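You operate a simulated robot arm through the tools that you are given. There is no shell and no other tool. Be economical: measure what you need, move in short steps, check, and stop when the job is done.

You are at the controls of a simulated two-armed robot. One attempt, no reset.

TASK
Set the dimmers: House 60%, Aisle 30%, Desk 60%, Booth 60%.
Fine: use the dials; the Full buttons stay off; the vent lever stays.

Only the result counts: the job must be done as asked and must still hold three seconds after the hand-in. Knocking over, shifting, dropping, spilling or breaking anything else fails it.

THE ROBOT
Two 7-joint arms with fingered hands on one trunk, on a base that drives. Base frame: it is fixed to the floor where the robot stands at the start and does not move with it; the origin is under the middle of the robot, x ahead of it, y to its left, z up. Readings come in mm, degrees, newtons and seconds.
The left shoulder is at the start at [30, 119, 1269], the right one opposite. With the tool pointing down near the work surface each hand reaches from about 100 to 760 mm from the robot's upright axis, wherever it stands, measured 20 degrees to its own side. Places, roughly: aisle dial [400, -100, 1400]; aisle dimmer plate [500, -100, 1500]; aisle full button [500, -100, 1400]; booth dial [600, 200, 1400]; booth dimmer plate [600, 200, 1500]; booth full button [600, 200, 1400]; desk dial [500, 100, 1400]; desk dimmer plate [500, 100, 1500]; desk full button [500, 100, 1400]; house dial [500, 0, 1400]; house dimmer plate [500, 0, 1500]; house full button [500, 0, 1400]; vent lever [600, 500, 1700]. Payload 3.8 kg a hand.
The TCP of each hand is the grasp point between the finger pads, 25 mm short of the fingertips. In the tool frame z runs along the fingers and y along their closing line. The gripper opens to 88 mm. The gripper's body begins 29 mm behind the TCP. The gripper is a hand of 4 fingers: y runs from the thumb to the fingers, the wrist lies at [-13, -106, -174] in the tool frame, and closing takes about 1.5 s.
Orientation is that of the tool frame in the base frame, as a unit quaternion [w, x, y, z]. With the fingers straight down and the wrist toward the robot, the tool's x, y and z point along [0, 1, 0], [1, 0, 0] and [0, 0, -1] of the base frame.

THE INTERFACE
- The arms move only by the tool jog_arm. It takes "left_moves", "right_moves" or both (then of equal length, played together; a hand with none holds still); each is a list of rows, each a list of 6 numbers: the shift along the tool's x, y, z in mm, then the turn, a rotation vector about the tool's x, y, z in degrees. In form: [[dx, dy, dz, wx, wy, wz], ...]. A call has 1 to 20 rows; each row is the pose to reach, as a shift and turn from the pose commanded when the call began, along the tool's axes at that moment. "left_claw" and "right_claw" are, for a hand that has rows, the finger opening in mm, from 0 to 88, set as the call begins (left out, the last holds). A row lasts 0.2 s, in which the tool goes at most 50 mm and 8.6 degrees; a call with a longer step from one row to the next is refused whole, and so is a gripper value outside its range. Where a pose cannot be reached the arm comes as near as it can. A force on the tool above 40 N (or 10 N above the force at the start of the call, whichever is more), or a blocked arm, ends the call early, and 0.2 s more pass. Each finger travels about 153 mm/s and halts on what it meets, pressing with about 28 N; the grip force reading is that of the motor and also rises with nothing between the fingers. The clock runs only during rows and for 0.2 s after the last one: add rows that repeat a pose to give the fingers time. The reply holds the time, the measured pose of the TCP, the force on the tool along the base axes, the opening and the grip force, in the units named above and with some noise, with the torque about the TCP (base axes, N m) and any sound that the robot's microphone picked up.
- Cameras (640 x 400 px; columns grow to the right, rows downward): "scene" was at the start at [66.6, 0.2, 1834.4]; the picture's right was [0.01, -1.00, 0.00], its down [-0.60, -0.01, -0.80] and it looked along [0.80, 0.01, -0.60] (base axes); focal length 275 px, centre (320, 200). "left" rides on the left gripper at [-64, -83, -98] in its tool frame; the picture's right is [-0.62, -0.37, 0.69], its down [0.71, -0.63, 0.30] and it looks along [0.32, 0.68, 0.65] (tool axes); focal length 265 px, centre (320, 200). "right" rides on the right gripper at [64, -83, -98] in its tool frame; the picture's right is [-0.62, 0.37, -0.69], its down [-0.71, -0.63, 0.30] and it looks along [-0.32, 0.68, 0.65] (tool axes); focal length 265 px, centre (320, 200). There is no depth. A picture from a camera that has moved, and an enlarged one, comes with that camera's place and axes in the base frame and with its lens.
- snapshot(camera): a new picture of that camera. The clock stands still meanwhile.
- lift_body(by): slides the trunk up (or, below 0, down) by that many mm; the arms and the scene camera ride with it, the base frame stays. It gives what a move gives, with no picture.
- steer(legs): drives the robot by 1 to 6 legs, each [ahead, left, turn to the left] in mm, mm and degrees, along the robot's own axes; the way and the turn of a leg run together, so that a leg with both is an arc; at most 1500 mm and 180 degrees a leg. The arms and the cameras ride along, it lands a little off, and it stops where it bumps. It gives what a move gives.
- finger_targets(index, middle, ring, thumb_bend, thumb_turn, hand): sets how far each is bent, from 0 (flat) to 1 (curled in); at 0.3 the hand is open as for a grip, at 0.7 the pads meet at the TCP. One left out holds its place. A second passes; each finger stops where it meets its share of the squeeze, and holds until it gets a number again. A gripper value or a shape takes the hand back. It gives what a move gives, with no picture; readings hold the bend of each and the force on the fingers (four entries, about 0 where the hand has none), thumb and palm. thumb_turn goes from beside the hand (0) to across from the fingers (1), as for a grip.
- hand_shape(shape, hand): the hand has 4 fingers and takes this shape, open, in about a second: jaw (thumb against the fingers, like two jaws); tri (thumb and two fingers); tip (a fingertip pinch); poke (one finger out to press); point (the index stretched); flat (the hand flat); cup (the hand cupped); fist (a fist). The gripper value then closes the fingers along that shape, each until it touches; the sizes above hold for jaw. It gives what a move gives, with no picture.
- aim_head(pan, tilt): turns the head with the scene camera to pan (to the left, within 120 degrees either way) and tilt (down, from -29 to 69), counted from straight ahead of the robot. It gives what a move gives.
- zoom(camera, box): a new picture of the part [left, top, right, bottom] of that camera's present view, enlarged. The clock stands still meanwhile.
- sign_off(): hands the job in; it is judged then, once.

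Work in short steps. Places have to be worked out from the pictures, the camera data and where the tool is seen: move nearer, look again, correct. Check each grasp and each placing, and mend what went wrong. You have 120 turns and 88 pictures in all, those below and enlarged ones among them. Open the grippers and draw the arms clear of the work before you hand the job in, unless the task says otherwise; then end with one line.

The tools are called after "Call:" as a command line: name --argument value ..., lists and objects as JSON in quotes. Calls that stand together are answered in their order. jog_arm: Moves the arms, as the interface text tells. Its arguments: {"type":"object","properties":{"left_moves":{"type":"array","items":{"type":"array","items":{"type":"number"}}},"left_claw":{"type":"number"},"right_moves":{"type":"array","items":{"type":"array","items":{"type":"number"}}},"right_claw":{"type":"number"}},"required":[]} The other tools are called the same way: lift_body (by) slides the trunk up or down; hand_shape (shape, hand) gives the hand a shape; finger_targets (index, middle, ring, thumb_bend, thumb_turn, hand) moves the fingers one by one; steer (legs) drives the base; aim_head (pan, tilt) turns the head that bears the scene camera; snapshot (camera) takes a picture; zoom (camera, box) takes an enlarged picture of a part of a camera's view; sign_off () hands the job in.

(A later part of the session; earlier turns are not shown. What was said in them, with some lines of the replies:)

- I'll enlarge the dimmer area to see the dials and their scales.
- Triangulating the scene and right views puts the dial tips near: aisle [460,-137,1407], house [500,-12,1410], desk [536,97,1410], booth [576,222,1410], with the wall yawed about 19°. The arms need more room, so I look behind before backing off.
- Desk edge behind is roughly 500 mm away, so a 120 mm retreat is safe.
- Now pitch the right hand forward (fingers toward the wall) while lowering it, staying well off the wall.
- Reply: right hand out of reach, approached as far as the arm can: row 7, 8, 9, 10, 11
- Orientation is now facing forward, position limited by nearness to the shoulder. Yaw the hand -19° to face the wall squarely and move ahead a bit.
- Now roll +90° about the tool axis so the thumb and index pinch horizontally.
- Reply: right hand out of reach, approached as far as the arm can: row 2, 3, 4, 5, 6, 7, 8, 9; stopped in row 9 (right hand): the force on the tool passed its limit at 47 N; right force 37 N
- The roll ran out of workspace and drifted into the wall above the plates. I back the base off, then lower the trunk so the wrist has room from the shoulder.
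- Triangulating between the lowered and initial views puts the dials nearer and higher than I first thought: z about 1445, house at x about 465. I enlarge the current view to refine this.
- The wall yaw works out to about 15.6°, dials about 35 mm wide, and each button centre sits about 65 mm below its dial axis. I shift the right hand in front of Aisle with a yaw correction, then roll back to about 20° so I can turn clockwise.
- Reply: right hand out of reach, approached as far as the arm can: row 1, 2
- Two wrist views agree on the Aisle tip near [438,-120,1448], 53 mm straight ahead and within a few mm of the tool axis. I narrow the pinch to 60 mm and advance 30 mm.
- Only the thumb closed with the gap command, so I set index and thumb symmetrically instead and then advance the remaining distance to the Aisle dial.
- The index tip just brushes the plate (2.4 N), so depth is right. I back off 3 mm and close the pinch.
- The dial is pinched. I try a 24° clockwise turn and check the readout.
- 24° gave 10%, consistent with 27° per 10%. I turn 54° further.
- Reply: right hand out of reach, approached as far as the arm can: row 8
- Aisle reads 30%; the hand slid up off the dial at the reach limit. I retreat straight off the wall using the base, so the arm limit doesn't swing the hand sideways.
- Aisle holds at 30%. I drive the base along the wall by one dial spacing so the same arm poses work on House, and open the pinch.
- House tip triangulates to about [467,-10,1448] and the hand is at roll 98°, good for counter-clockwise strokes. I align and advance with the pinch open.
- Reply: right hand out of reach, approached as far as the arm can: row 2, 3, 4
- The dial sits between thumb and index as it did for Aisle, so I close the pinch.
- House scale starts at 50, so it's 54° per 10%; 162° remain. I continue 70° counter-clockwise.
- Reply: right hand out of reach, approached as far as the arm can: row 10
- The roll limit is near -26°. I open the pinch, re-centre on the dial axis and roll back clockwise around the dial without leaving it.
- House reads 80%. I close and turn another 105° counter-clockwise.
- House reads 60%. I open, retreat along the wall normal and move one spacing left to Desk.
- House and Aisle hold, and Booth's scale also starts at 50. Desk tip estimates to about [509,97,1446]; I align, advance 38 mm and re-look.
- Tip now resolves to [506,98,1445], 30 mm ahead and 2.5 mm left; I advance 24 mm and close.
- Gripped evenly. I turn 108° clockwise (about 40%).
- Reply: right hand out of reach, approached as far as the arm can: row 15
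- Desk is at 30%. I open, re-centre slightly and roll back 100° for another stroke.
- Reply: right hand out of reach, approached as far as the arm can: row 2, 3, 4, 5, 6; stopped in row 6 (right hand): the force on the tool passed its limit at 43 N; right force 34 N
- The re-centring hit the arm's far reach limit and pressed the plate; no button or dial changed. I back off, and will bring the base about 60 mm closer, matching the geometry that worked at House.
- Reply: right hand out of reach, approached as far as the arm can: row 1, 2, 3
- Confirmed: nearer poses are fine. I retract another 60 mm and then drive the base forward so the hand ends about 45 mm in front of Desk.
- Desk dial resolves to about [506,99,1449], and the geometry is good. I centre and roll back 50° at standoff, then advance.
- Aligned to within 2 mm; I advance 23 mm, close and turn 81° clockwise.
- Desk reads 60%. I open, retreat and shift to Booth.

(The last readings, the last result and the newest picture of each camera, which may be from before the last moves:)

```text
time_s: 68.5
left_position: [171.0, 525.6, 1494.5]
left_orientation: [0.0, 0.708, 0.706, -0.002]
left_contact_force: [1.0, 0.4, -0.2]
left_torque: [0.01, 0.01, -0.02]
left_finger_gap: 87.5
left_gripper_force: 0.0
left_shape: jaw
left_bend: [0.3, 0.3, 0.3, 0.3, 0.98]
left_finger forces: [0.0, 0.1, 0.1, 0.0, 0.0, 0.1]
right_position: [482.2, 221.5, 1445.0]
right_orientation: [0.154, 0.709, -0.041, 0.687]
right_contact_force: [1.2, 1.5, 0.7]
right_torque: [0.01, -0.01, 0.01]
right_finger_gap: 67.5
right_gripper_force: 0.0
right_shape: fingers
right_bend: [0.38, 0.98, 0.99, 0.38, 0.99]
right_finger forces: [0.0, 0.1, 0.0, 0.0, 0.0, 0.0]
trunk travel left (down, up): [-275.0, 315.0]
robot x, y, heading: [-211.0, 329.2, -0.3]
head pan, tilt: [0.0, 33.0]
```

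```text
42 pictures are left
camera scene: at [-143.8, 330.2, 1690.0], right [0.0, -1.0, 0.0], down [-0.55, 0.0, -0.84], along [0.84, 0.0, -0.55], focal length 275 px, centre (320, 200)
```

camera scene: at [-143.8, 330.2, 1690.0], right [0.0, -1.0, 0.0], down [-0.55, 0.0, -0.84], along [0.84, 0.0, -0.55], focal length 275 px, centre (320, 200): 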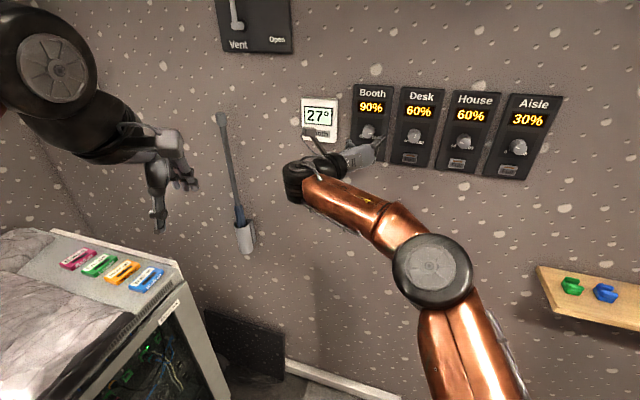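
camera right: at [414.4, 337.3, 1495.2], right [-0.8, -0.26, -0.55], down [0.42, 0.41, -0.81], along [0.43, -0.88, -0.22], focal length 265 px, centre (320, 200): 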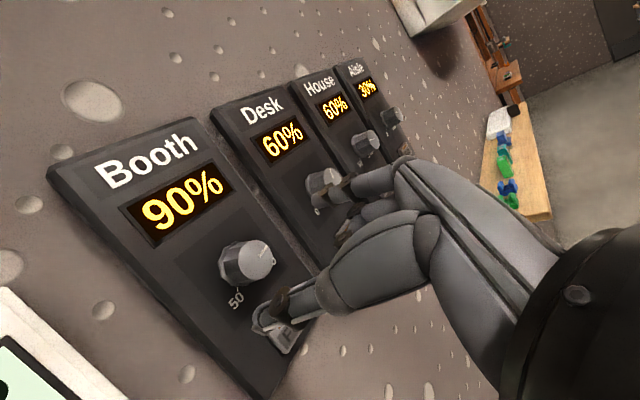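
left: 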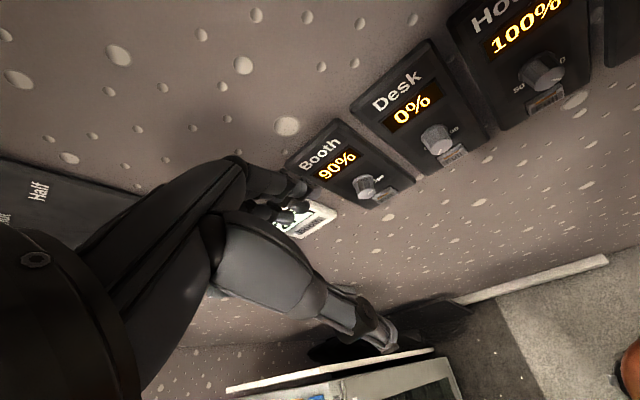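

All others hold at target. Booth tip is about [536,208,1446], but the grasp would be at the far reach limit from here, so I retract the hand 50 mm and bring the base 48 mm closer.

Call:
jog_arm --right_moves '[[0, 0, -15, 0, 0, 0], [0, 0, -30, 0, 0, 0], [1, -1, -45, 0, 0, 0]]'

Call:
steer --legs '[[44, -12, 0]]'

Call:
snapshot --camera "right"

```text
time_s: 69.3
left_position: [168.8, 525.6, 1496.3]
left_orientation: [0.0, 0.708, 0.706, 0.0]
left_contact_force: [-0.3, 0.4, 0.5]
left_torque: [0.01, 0.0, 0.04]
left_finger_gap: 87.6
left_gripper_force: 0.0
left_shape: jaw
left_bend: [0.3, 0.3, 0.3, 0.3, 0.98]
left_finger forces: [0.0, 0.0, 0.0, 0.0, 0.0, 0.0]
right_position: [438.3, 233.2, 1446.6]
right_orientation: [0.154, 0.709, -0.041, 0.687]
right_contact_force: [0.4, 0.1, -0.2]
right_torque: [0.01, 0.02, -0.02]
right_finger_gap: 67.2
right_gripper_force: 0.1
right_shape: fingers
right_bend: [0.38, 0.98, 0.99, 0.38, 0.99]
right_finger forces: [0.0, 0.1, 0.0, 0.0, 0.0, 0.0]
trunk travel left (down, up): [-275.0, 315.0]
robot x, y, heading: [-217.3, 332.0, -0.2]
head pan, tilt: [0.0, 33.0]
```

```text
time_s: 70.2
left_position: [213.6, 512.3, 1494.8]
left_orientation: [-0.001, 0.709, 0.706, 0.0]
left_contact_force: [-0.2, -0.7, -0.7]
left_torque: [-0.01, 0.02, 0.0]
left_finger_gap: 87.6
left_gripper_force: 0.1
left_shape: jaw
left_bend: [0.3, 0.3, 0.3, 0.3, 0.98]
left_finger forces: [0.0, 0.1, 0.0, 0.0, 0.0, 0.0]
right_position: [483.5, 223.0, 1447.0]
right_orientation: [0.154, 0.709, -0.041, 0.687]
right_contact_force: [0.8, -0.3, -0.6]
right_torque: [-0.01, 0.01, 0.0]
right_finger_gap: 67.4
right_gripper_force: 0.0
right_shape: fingers
right_bend: [0.38, 0.98, 0.99, 0.38, 0.99]
right_finger forces: [0.0, 0.1, 0.0, 0.0, 0.0, 0.0]
trunk travel left (down, up): [-275.0, 315.0]
robot x, y, heading: [-170.2, 319.9, -0.4]
head pan, tilt: [0.0, 33.0]
```

```text
41 pictures are left
camera right: at [415.6, 336.4, 1496.5], right [-0.8, -0.25, -0.55], down [0.42, 0.41, -0.81], along [0.43, -0.88, -0.22], focal length 265 px, centre (320, 200)
```

right: 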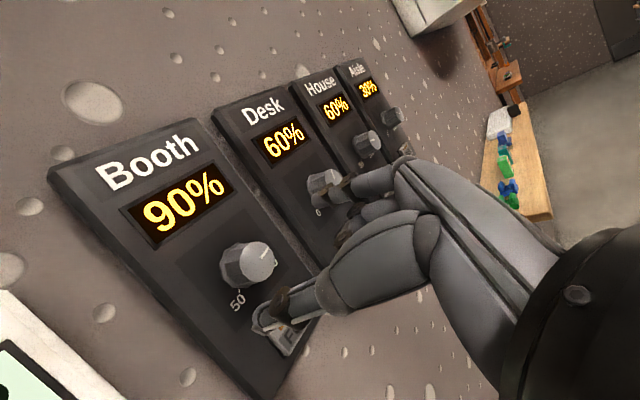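

Booth is about 49 mm ahead and well aligned; I advance 28 mm and re-look.

Call:
jog_arm --right_moves '[[-0.7, -1.7, 10, 0, 0, 0], [-0.7, -1.7, 20, 0, 0, 0], [-0.7, -1.7, 28, 0, 0, 0]]'

Call:
snapshot --camera "right"

```text
time_s: 71.0
left_position: [213.6, 512.9, 1495.3]
left_orientation: [0.0, 0.709, 0.706, 0.0]
left_contact_force: [0.9, -0.8, -0.6]
left_torque: [0.03, -0.01, -0.04]
left_finger_gap: 87.7
left_gripper_force: 0.1
left_shape: jaw
left_bend: [0.3, 0.3, 0.3, 0.3, 0.98]
left_finger forces: [0.0, 0.1, 0.0, 0.1, 0.1, 0.0]
right_position: [508.8, 215.6, 1445.6]
right_orientation: [0.154, 0.709, -0.041, 0.687]
right_contact_force: [-0.7, 0.4, 0.6]
right_torque: [-0.02, -0.01, 0.03]
right_finger_gap: 67.3
right_gripper_force: 0.1
right_shape: fingers
right_bend: [0.38, 0.98, 0.99, 0.38, 0.99]
right_finger forces: [0.0, 0.0, 0.1, 0.0, 0.1, 0.0]
trunk travel left (down, up): [-275.0, 315.0]
robot x, y, heading: [-169.5, 321.4, 0.2]
head pan, tilt: [0.0, 33.0]
```

```text
40 pictures are left
camera right: at [441.5, 330.9, 1496.2], right [-0.8, -0.26, -0.55], down [0.42, 0.41, -0.81], along [0.43, -0.88, -0.22], focal length 265 px, centre (320, 200)
```

right: 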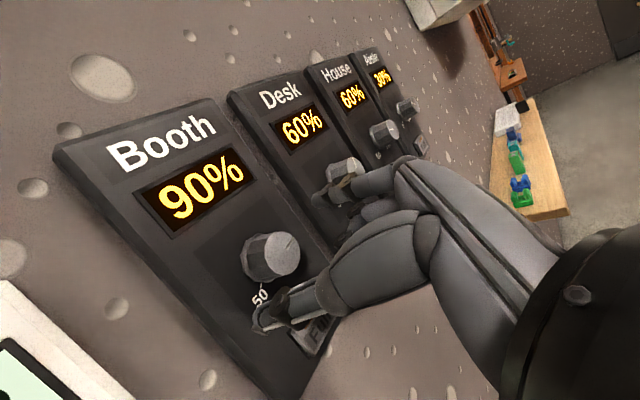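

Remaining: about 29 mm to the tip and 3 mm left. I advance 23 mm, close, and turn 95° counter-clockwise.

Call:
jog_arm --right_moves '[[1, -3, 8, 0, 0, 0], [1, -3, 16, 0, 0, 0], [1, -3, 23, 0, 0, 0]]'

Call:
finger_targets --hand "right" --index 0.65 --thumb_bend 0.65

Call:
snapshot --camera "right"

```text
time_s: 71.8
left_position: [214.4, 511.6, 1495.5]
left_orientation: [0.0, 0.709, 0.706, -0.001]
left_contact_force: [0.4, -0.8, -0.1]
left_torque: [0.02, 0.02, 0.0]
left_finger_gap: 87.7
left_gripper_force: 0.1
left_shape: jaw
left_bend: [0.3, 0.3, 0.3, 0.3, 0.98]
left_finger forces: [0.0, 0.0, 0.0, 0.0, 0.1, 0.0]
right_position: [533.9, 213.8, 1445.7]
right_orientation: [0.154, 0.709, -0.04, 0.687]
right_contact_force: [0.1, -0.4, 0.8]
right_torque: [0.01, 0.02, 0.01]
right_finger_gap: 67.3
right_gripper_force: 0.0
right_shape: fingers
right_bend: [0.38, 0.98, 0.99, 0.38, 0.99]
right_finger forces: [0.0, 0.0, 0.0, 0.0, 0.0, 0.1]
trunk travel left (down, up): [-275.0, 315.0]
robot x, y, heading: [-171.5, 315.7, -0.5]
head pan, tilt: [0.0, 33.0]
```

```text
time_s: 72.8
left_position: [213.8, 512.1, 1494.9]
left_orientation: [0.0, 0.709, 0.706, 0.0]
left_contact_force: [0.3, -0.4, 0.0]
left_torque: [0.04, 0.0, 0.01]
left_finger_gap: 87.7
left_gripper_force: 0.0
left_shape: jaw
left_bend: [0.3, 0.3, 0.3, 0.3, 0.98]
left_finger forces: [0.0, 0.0, 0.0, 0.0, 0.0, 0.0]
right_position: [532.9, 211.7, 1445.7]
right_orientation: [0.153, 0.709, -0.041, 0.687]
right_contact_force: [-0.9, -2.0, 0.3]
right_torque: [-0.03, -0.01, -0.05]
right_finger_gap: 21.6
right_gripper_force: 3.9
right_shape: fingers
right_bend: [0.58, 0.98, 0.99, 0.61, 0.99]
right_finger forces: [4.8, 0.0, 0.0, 0.1, 2.6, 0.0]
trunk travel left (down, up): [-275.0, 315.0]
robot x, y, heading: [-170.4, 317.8, -0.2]
head pan, tilt: [0.0, 33.0]
```

```text
39 pictures are left
camera right: at [465.5, 326.3, 1496.0], right [-0.8, -0.25, -0.55], down [0.42, 0.41, -0.81], along [0.43, -0.88, -0.22], focal length 265 px, centre (320, 200)
```

right: 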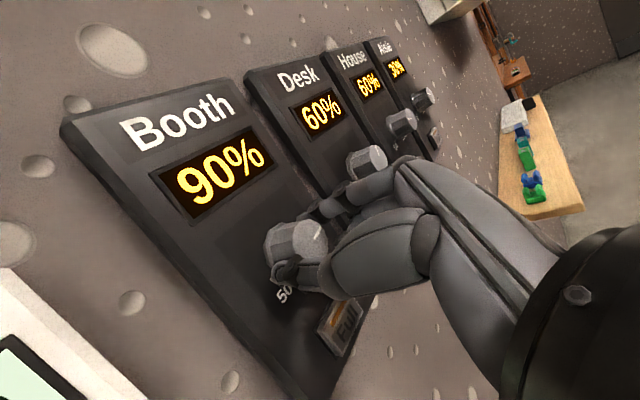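

Good grip. I turn counter-clockwise 95°.

Call:
jog_arm --right_moves '[[0, 0, 0, 0, 0, -7], [0, 0, 0, 0, 0, -14], [0, 0, 0, 0, 0, -21], [0, 0, 0, 0, 0, -28], [0, 0, 0, 0, 0, -35], [0, 0, 0, 0, 0, -42], [0, 0, 0, 0, 0, -49], [0, 0, 0, 0, 0, -56], [0, 0, 0, 0, 0, -63], [0, 0, 0, 0, 0, -70], [0, 0, 0, 0, 0, -77], [0, 0, 0, 0, 0, -84], [0, 0, 0, 0, 0, -90], [0, 0, 0, 0, 0, -95]]'

Call:
zoom --camera "scene" --box '[330, 65, 570, 195]'

```text
time_s: 75.8
left_position: [213.5, 512.8, 1495.1]
left_orientation: [0.0, 0.708, 0.706, 0.0]
left_contact_force: [-0.3, 0.6, -0.1]
left_torque: [0.03, -0.01, 0.02]
left_finger_gap: 87.6
left_gripper_force: 0.1
left_shape: jaw
left_bend: [0.3, 0.3, 0.3, 0.3, 0.98]
left_finger forces: [0.0, 0.1, 0.0, 0.0, 0.1, 0.1]
right_position: [533.5, 212.3, 1445.7]
right_orientation: [0.61, 0.509, 0.496, 0.351]
right_contact_force: [1.2, -0.7, 1.8]
right_torque: [0.02, 0.02, -0.04]
right_finger_gap: 19.4
right_gripper_force: 2.8
right_shape: fingers
right_bend: [0.59, 0.98, 0.99, 0.62, 1.0]
right_finger forces: [3.2, 0.0, 0.0, 0.0, 2.7, 0.0]
trunk travel left (down, up): [-275.0, 315.0]
robot x, y, heading: [-168.5, 318.4, -0.0]
head pan, tilt: [0.0, 33.0]
```

```text
2.67 times, centred on (450, 130) of scene
camera zoom: at [-101.0, 317.3, 1690.0], right [0.0, -1.0, 0.0], down [-0.54, 0.0, -0.84], along [0.84, 0.0, -0.54], focal length 734 px, centre (-27, 387)
```

zoom: 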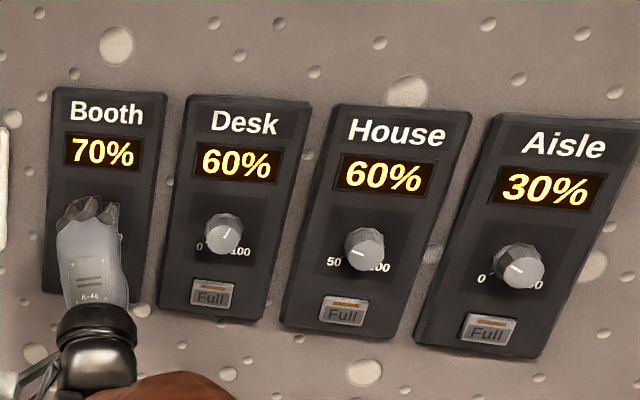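

70% so far. I open, roll back 80° around the dial along the path just traversed, re-grip and turn 67° more.

Call:
finger_targets --hand "right" --index 0.38 --thumb_bend 0.38

Call:
jog_arm --right_moves '[[0, 0, 0, 0, 0, 8], [0, 0, 0, 0, 0, 16], [0, 0, 0, 0, 0, 24], [0, 0, 0, 0, 0, 32], [0, 0, 0, 0, 0, 40], [0, 0, 0, 0, 0, 48], [0, 0, 0, 0, 0, 56], [0, 0, 0, 0, 0, 64], [0, 0, 0, 0, 0, 72], [0, 0, 0, 0, 0, 80]]'

Call:
finger_targets --hand "right" --index 0.65 --thumb_bend 0.65

Call:
snapshot --camera "right"

```text
time_s: 76.8
left_position: [212.8, 512.4, 1495.4]
left_orientation: [-0.001, 0.708, 0.706, 0.0]
left_contact_force: [1.2, 0.3, 0.3]
left_torque: [0.0, 0.01, -0.01]
left_finger_gap: 87.7
left_gripper_force: 0.1
left_shape: jaw
left_bend: [0.3, 0.3, 0.3, 0.3, 0.98]
left_finger forces: [0.1, 0.0, 0.0, 0.0, 0.1, 0.1]
right_position: [533.8, 212.0, 1445.7]
right_orientation: [0.611, 0.509, 0.495, 0.35]
right_contact_force: [0.2, -0.8, -0.2]
right_torque: [-0.01, -0.02, -0.02]
right_finger_gap: 67.2
right_gripper_force: 0.0
right_shape: fingers
right_bend: [0.38, 0.98, 0.99, 0.38, 1.0]
right_finger forces: [0.1, 0.1, 0.0, 0.0, 0.1, 0.0]
trunk travel left (down, up): [-275.0, 315.0]
robot x, y, heading: [-169.3, 319.4, -0.0]
head pan, tilt: [0.0, 33.0]
```

```text
time_s: 79.0
left_position: [214.0, 512.8, 1494.0]
left_orientation: [-0.001, 0.709, 0.705, -0.001]
left_contact_force: [-0.1, 0.1, -0.3]
left_torque: [-0.01, 0.03, 0.01]
left_finger_gap: 87.6
left_gripper_force: 0.1
left_shape: jaw
left_bend: [0.3, 0.3, 0.3, 0.3, 0.98]
left_finger forces: [0.1, 0.0, 0.1, 0.0, 0.0, 0.0]
right_position: [533.3, 213.0, 1445.3]
right_orientation: [0.241, 0.709, 0.051, 0.661]
right_contact_force: [-0.9, 0.1, 0.7]
right_torque: [-0.02, -0.03, 0.03]
right_finger_gap: 67.2
right_gripper_force: 0.1
right_shape: fingers
right_bend: [0.38, 0.98, 0.99, 0.38, 1.0]
right_finger forces: [0.0, 0.1, 0.1, 0.0, 0.1, 0.0]
trunk travel left (down, up): [-275.0, 315.0]
robot x, y, heading: [-168.5, 317.7, -0.3]
head pan, tilt: [0.0, 33.0]
```

```text
time_s: 80.0
left_position: [213.7, 511.0, 1495.3]
left_orientation: [-0.001, 0.708, 0.706, 0.0]
left_contact_force: [-0.3, 0.1, 0.1]
left_torque: [0.03, -0.04, 0.02]
left_finger_gap: 87.7
left_gripper_force: 0.1
left_shape: jaw
left_bend: [0.3, 0.3, 0.3, 0.3, 0.98]
left_finger forces: [0.0, 0.0, 0.0, 0.0, 0.0, 0.0]
right_position: [532.9, 211.4, 1446.2]
right_orientation: [0.241, 0.708, 0.052, 0.662]
right_contact_force: [-0.2, -1.8, 1.4]
right_torque: [-0.01, -0.07, -0.07]
right_finger_gap: 21.4
right_gripper_force: 4.1
right_shape: fingers
right_bend: [0.58, 0.98, 0.99, 0.61, 0.99]
right_finger forces: [5.3, 0.1, 0.0, 0.0, 2.4, 0.0]
trunk travel left (down, up): [-275.0, 315.0]
robot x, y, heading: [-168.7, 315.4, -0.3]
head pan, tilt: [0.0, 33.0]
```

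```text
37 pictures are left
camera right: at [467.4, 335.9, 1470.6], right [-0.83, -0.38, -0.41], down [0.36, 0.19, -0.91], along [0.42, -0.91, -0.02], focal length 265 px, centre (320, 200)
```

right: 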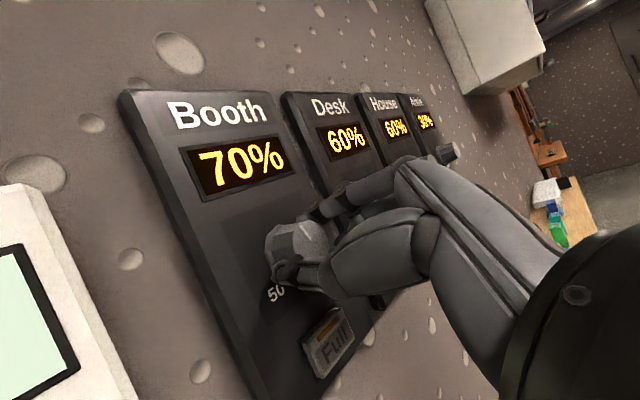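

Re-gripped at 70%. I turn 62° counter-clockwise.

Call:
jog_arm --right_moves '[[0, 0, 0, 0, 0, -7], [0, 0, 0, 0, 0, -14], [0, 0, 0, 0, 0, -21], [0, 0, 0, 0, 0, -28], [0, 0, 0, 0, 0, -35], [0, 0, 0, 0, 0, -42], [0, 0, 0, 0, 0, -49], [0, 0, 0, 0, 0, -56], [0, 0, 0, 0, 0, -62]]'

Call:
zoom --camera "scene" --box '[330, 65, 570, 195]'

```text
time_s: 82.0
left_position: [212.6, 512.6, 1495.2]
left_orientation: [0.0, 0.708, 0.706, 0.001]
left_contact_force: [-0.7, 0.2, 0.9]
left_torque: [-0.02, 0.0, -0.01]
left_finger_gap: 87.7
left_gripper_force: 0.0
left_shape: jaw
left_bend: [0.3, 0.3, 0.3, 0.3, 0.98]
left_finger forces: [0.0, 0.0, 0.0, 0.1, 0.1, 0.1]
right_position: [532.3, 210.9, 1446.3]
right_orientation: [0.548, 0.58, 0.41, 0.442]
right_contact_force: [0.0, -1.9, 1.9]
right_torque: [0.02, -0.02, -0.04]
right_finger_gap: 21.6
right_gripper_force: 3.6
right_shape: fingers
right_bend: [0.58, 0.98, 0.99, 0.61, 1.0]
right_finger forces: [4.3, 0.1, 0.0, 0.1, 3.0, 0.0]
trunk travel left (down, up): [-275.0, 315.0]
robot x, y, heading: [-171.1, 319.3, -0.3]
head pan, tilt: [0.0, 33.0]
```

```text
2.67 times, centred on (450, 130) of scene
camera zoom: at [-101.3, 316.3, 1690.0], right [0.0, -1.0, 0.0], down [-0.54, 0.0, -0.84], along [0.84, 0.0, -0.54], focal length 734 px, centre (-27, 387)
```

zoom: 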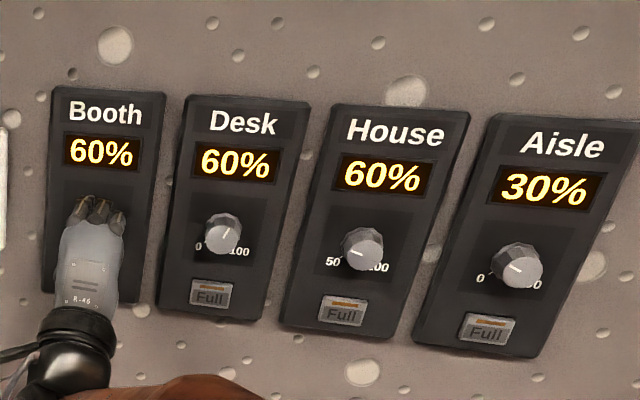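

Booth reads 60%. I release and retreat straight off the wall, then check everything.

Call:
finger_targets --hand "right" --index 0.38 --thumb_bend 0.38

Call:
steer --legs '[[-110, 28, 0]]'

Call:
jog_arm --right_moves '[[-20, 0, -5, 0, 0, 0], [-50, 0, -5, 0, 0, 0], [-80, 0, -5, 0, 0, 0], [-120, 0, -5, 0, 0, 0], [-160, 0, -5, 0, 0, 0]]' --right_claw 88

Call:
snapshot --camera "scene"

Call:
zoom --camera "scene" --box '[330, 65, 570, 215]'

```text
time_s: 83.0
left_position: [214.0, 510.6, 1495.0]
left_orientation: [-0.001, 0.708, 0.706, -0.001]
left_contact_force: [0.0, 0.0, 0.3]
left_torque: [-0.04, -0.01, -0.01]
left_finger_gap: 87.8
left_gripper_force: 0.0
left_shape: jaw
left_bend: [0.3, 0.3, 0.3, 0.3, 0.98]
left_finger forces: [0.0, 0.0, 0.0, 0.1, 0.0, 0.1]
right_position: [533.4, 211.4, 1445.5]
right_orientation: [0.547, 0.58, 0.41, 0.443]
right_contact_force: [0.3, -0.9, 0.5]
right_torque: [0.01, -0.01, 0.01]
right_finger_gap: 67.3
right_gripper_force: 0.0
right_shape: fingers
right_bend: [0.38, 0.98, 0.99, 0.38, 1.0]
right_finger forces: [0.0, 0.0, 0.0, 0.0, 0.0, 0.0]
trunk travel left (down, up): [-275.0, 315.0]
robot x, y, heading: [-168.7, 319.6, -0.3]
head pan, tilt: [0.0, 33.0]
```

```text
time_s: 84.2
left_position: [102.5, 540.7, 1494.4]
left_orientation: [0.0, 0.709, 0.705, 0.0]
left_contact_force: [-0.5, 0.4, 0.1]
left_torque: [0.0, -0.03, -0.01]
left_finger_gap: 87.7
left_gripper_force: 0.1
left_shape: jaw
left_bend: [0.3, 0.3, 0.3, 0.3, 0.98]
left_finger forces: [0.0, 0.0, 0.0, 0.0, 0.0, 0.1]
right_position: [421.5, 238.7, 1446.5]
right_orientation: [0.548, 0.581, 0.409, 0.442]
right_contact_force: [0.2, -0.5, -0.1]
right_torque: [0.03, 0.03, 0.01]
right_finger_gap: 67.3
right_gripper_force: 0.0
right_shape: fingers
right_bend: [0.38, 0.98, 0.99, 0.38, 1.0]
right_finger forces: [0.0, 0.0, 0.0, 0.0, 0.0, 0.0]
trunk travel left (down, up): [-275.0, 315.0]
robot x, y, heading: [-280.4, 345.4, -0.0]
head pan, tilt: [0.0, 33.0]
```

```text
time_s: 85.5
left_position: [103.0, 540.7, 1495.7]
left_orientation: [0.0, 0.709, 0.706, 0.0]
left_contact_force: [0.2, -0.8, 0.3]
left_torque: [0.01, 0.03, 0.0]
left_finger_gap: 87.5
left_gripper_force: 0.1
left_shape: jaw
left_bend: [0.3, 0.3, 0.3, 0.3, 0.98]
left_finger forces: [0.1, 0.1, 0.2, 0.0, 0.0, 0.0]
right_position: [379.5, 112.3, 1441.1]
right_orientation: [0.55, 0.588, 0.401, 0.437]
right_contact_force: [-0.7, 0.9, 0.2]
right_torque: [0.0, 0.04, -0.01]
right_finger_gap: 87.3
right_gripper_force: 0.1
right_shape: tip
right_bend: [0.3, 0.98, 0.99, 0.3, 0.98]
right_finger forces: [0.0, 0.0, 0.0, 0.1, 0.0, 0.0]
right hand out of reach, approached as far as the arm can: row 5
trunk travel left (down, up): [-275.0, 315.0]
robot x, y, heading: [-278.5, 347.3, -0.2]
head pan, tilt: [0.0, 33.0]
```

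```text
35 pictures are left
camera scene: at [-211.2, 345.5, 1690.0], right [0.0, -1.0, 0.0], down [-0.54, 0.0, -0.84], along [0.84, 0.0, -0.54], focal length 275 px, centre (320, 200)
```

scene: 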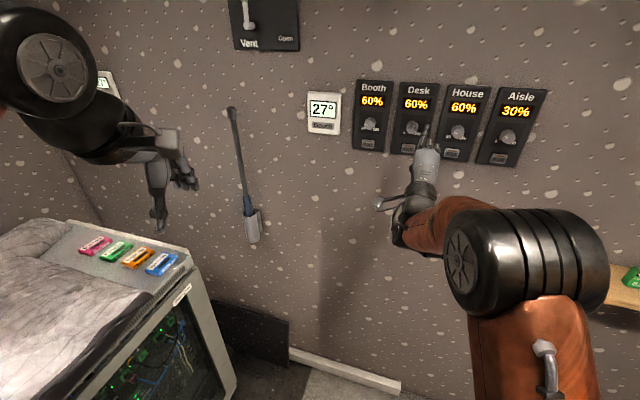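

```text
2.67 times, centred on (450, 140) of scene
camera zoom: at [-211.2, 345.5, 1690.0], right [0.0, -1.0, 0.0], down [-0.54, 0.0, -0.84], along [0.84, 0.0, -0.54], focal length 734 px, centre (-27, 360)
```

zoom: 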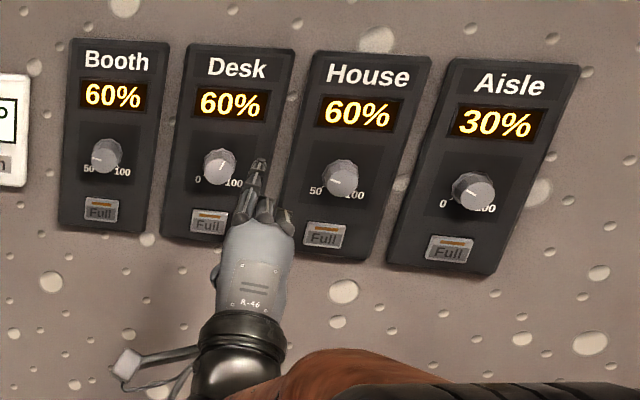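

The readouts show House 60%, Aisle 30%, Desk 60% and Booth 60%. The Full buttons show no change and I haven't touched the vent lever. The hand is open and about 100 mm off the wall, so I hand in.

Call:
sign_off

```text
The job is handed in.
```

I set the four dimmers with their dials, and the last picture before hand-in read House 60%, Aisle 30%, Desk 60%, Booth 60%; the Full buttons stayed off and I didn't touch the vent lever, though the hand did press briefly on the wall and the Desk plate on the way, with no visible effect.
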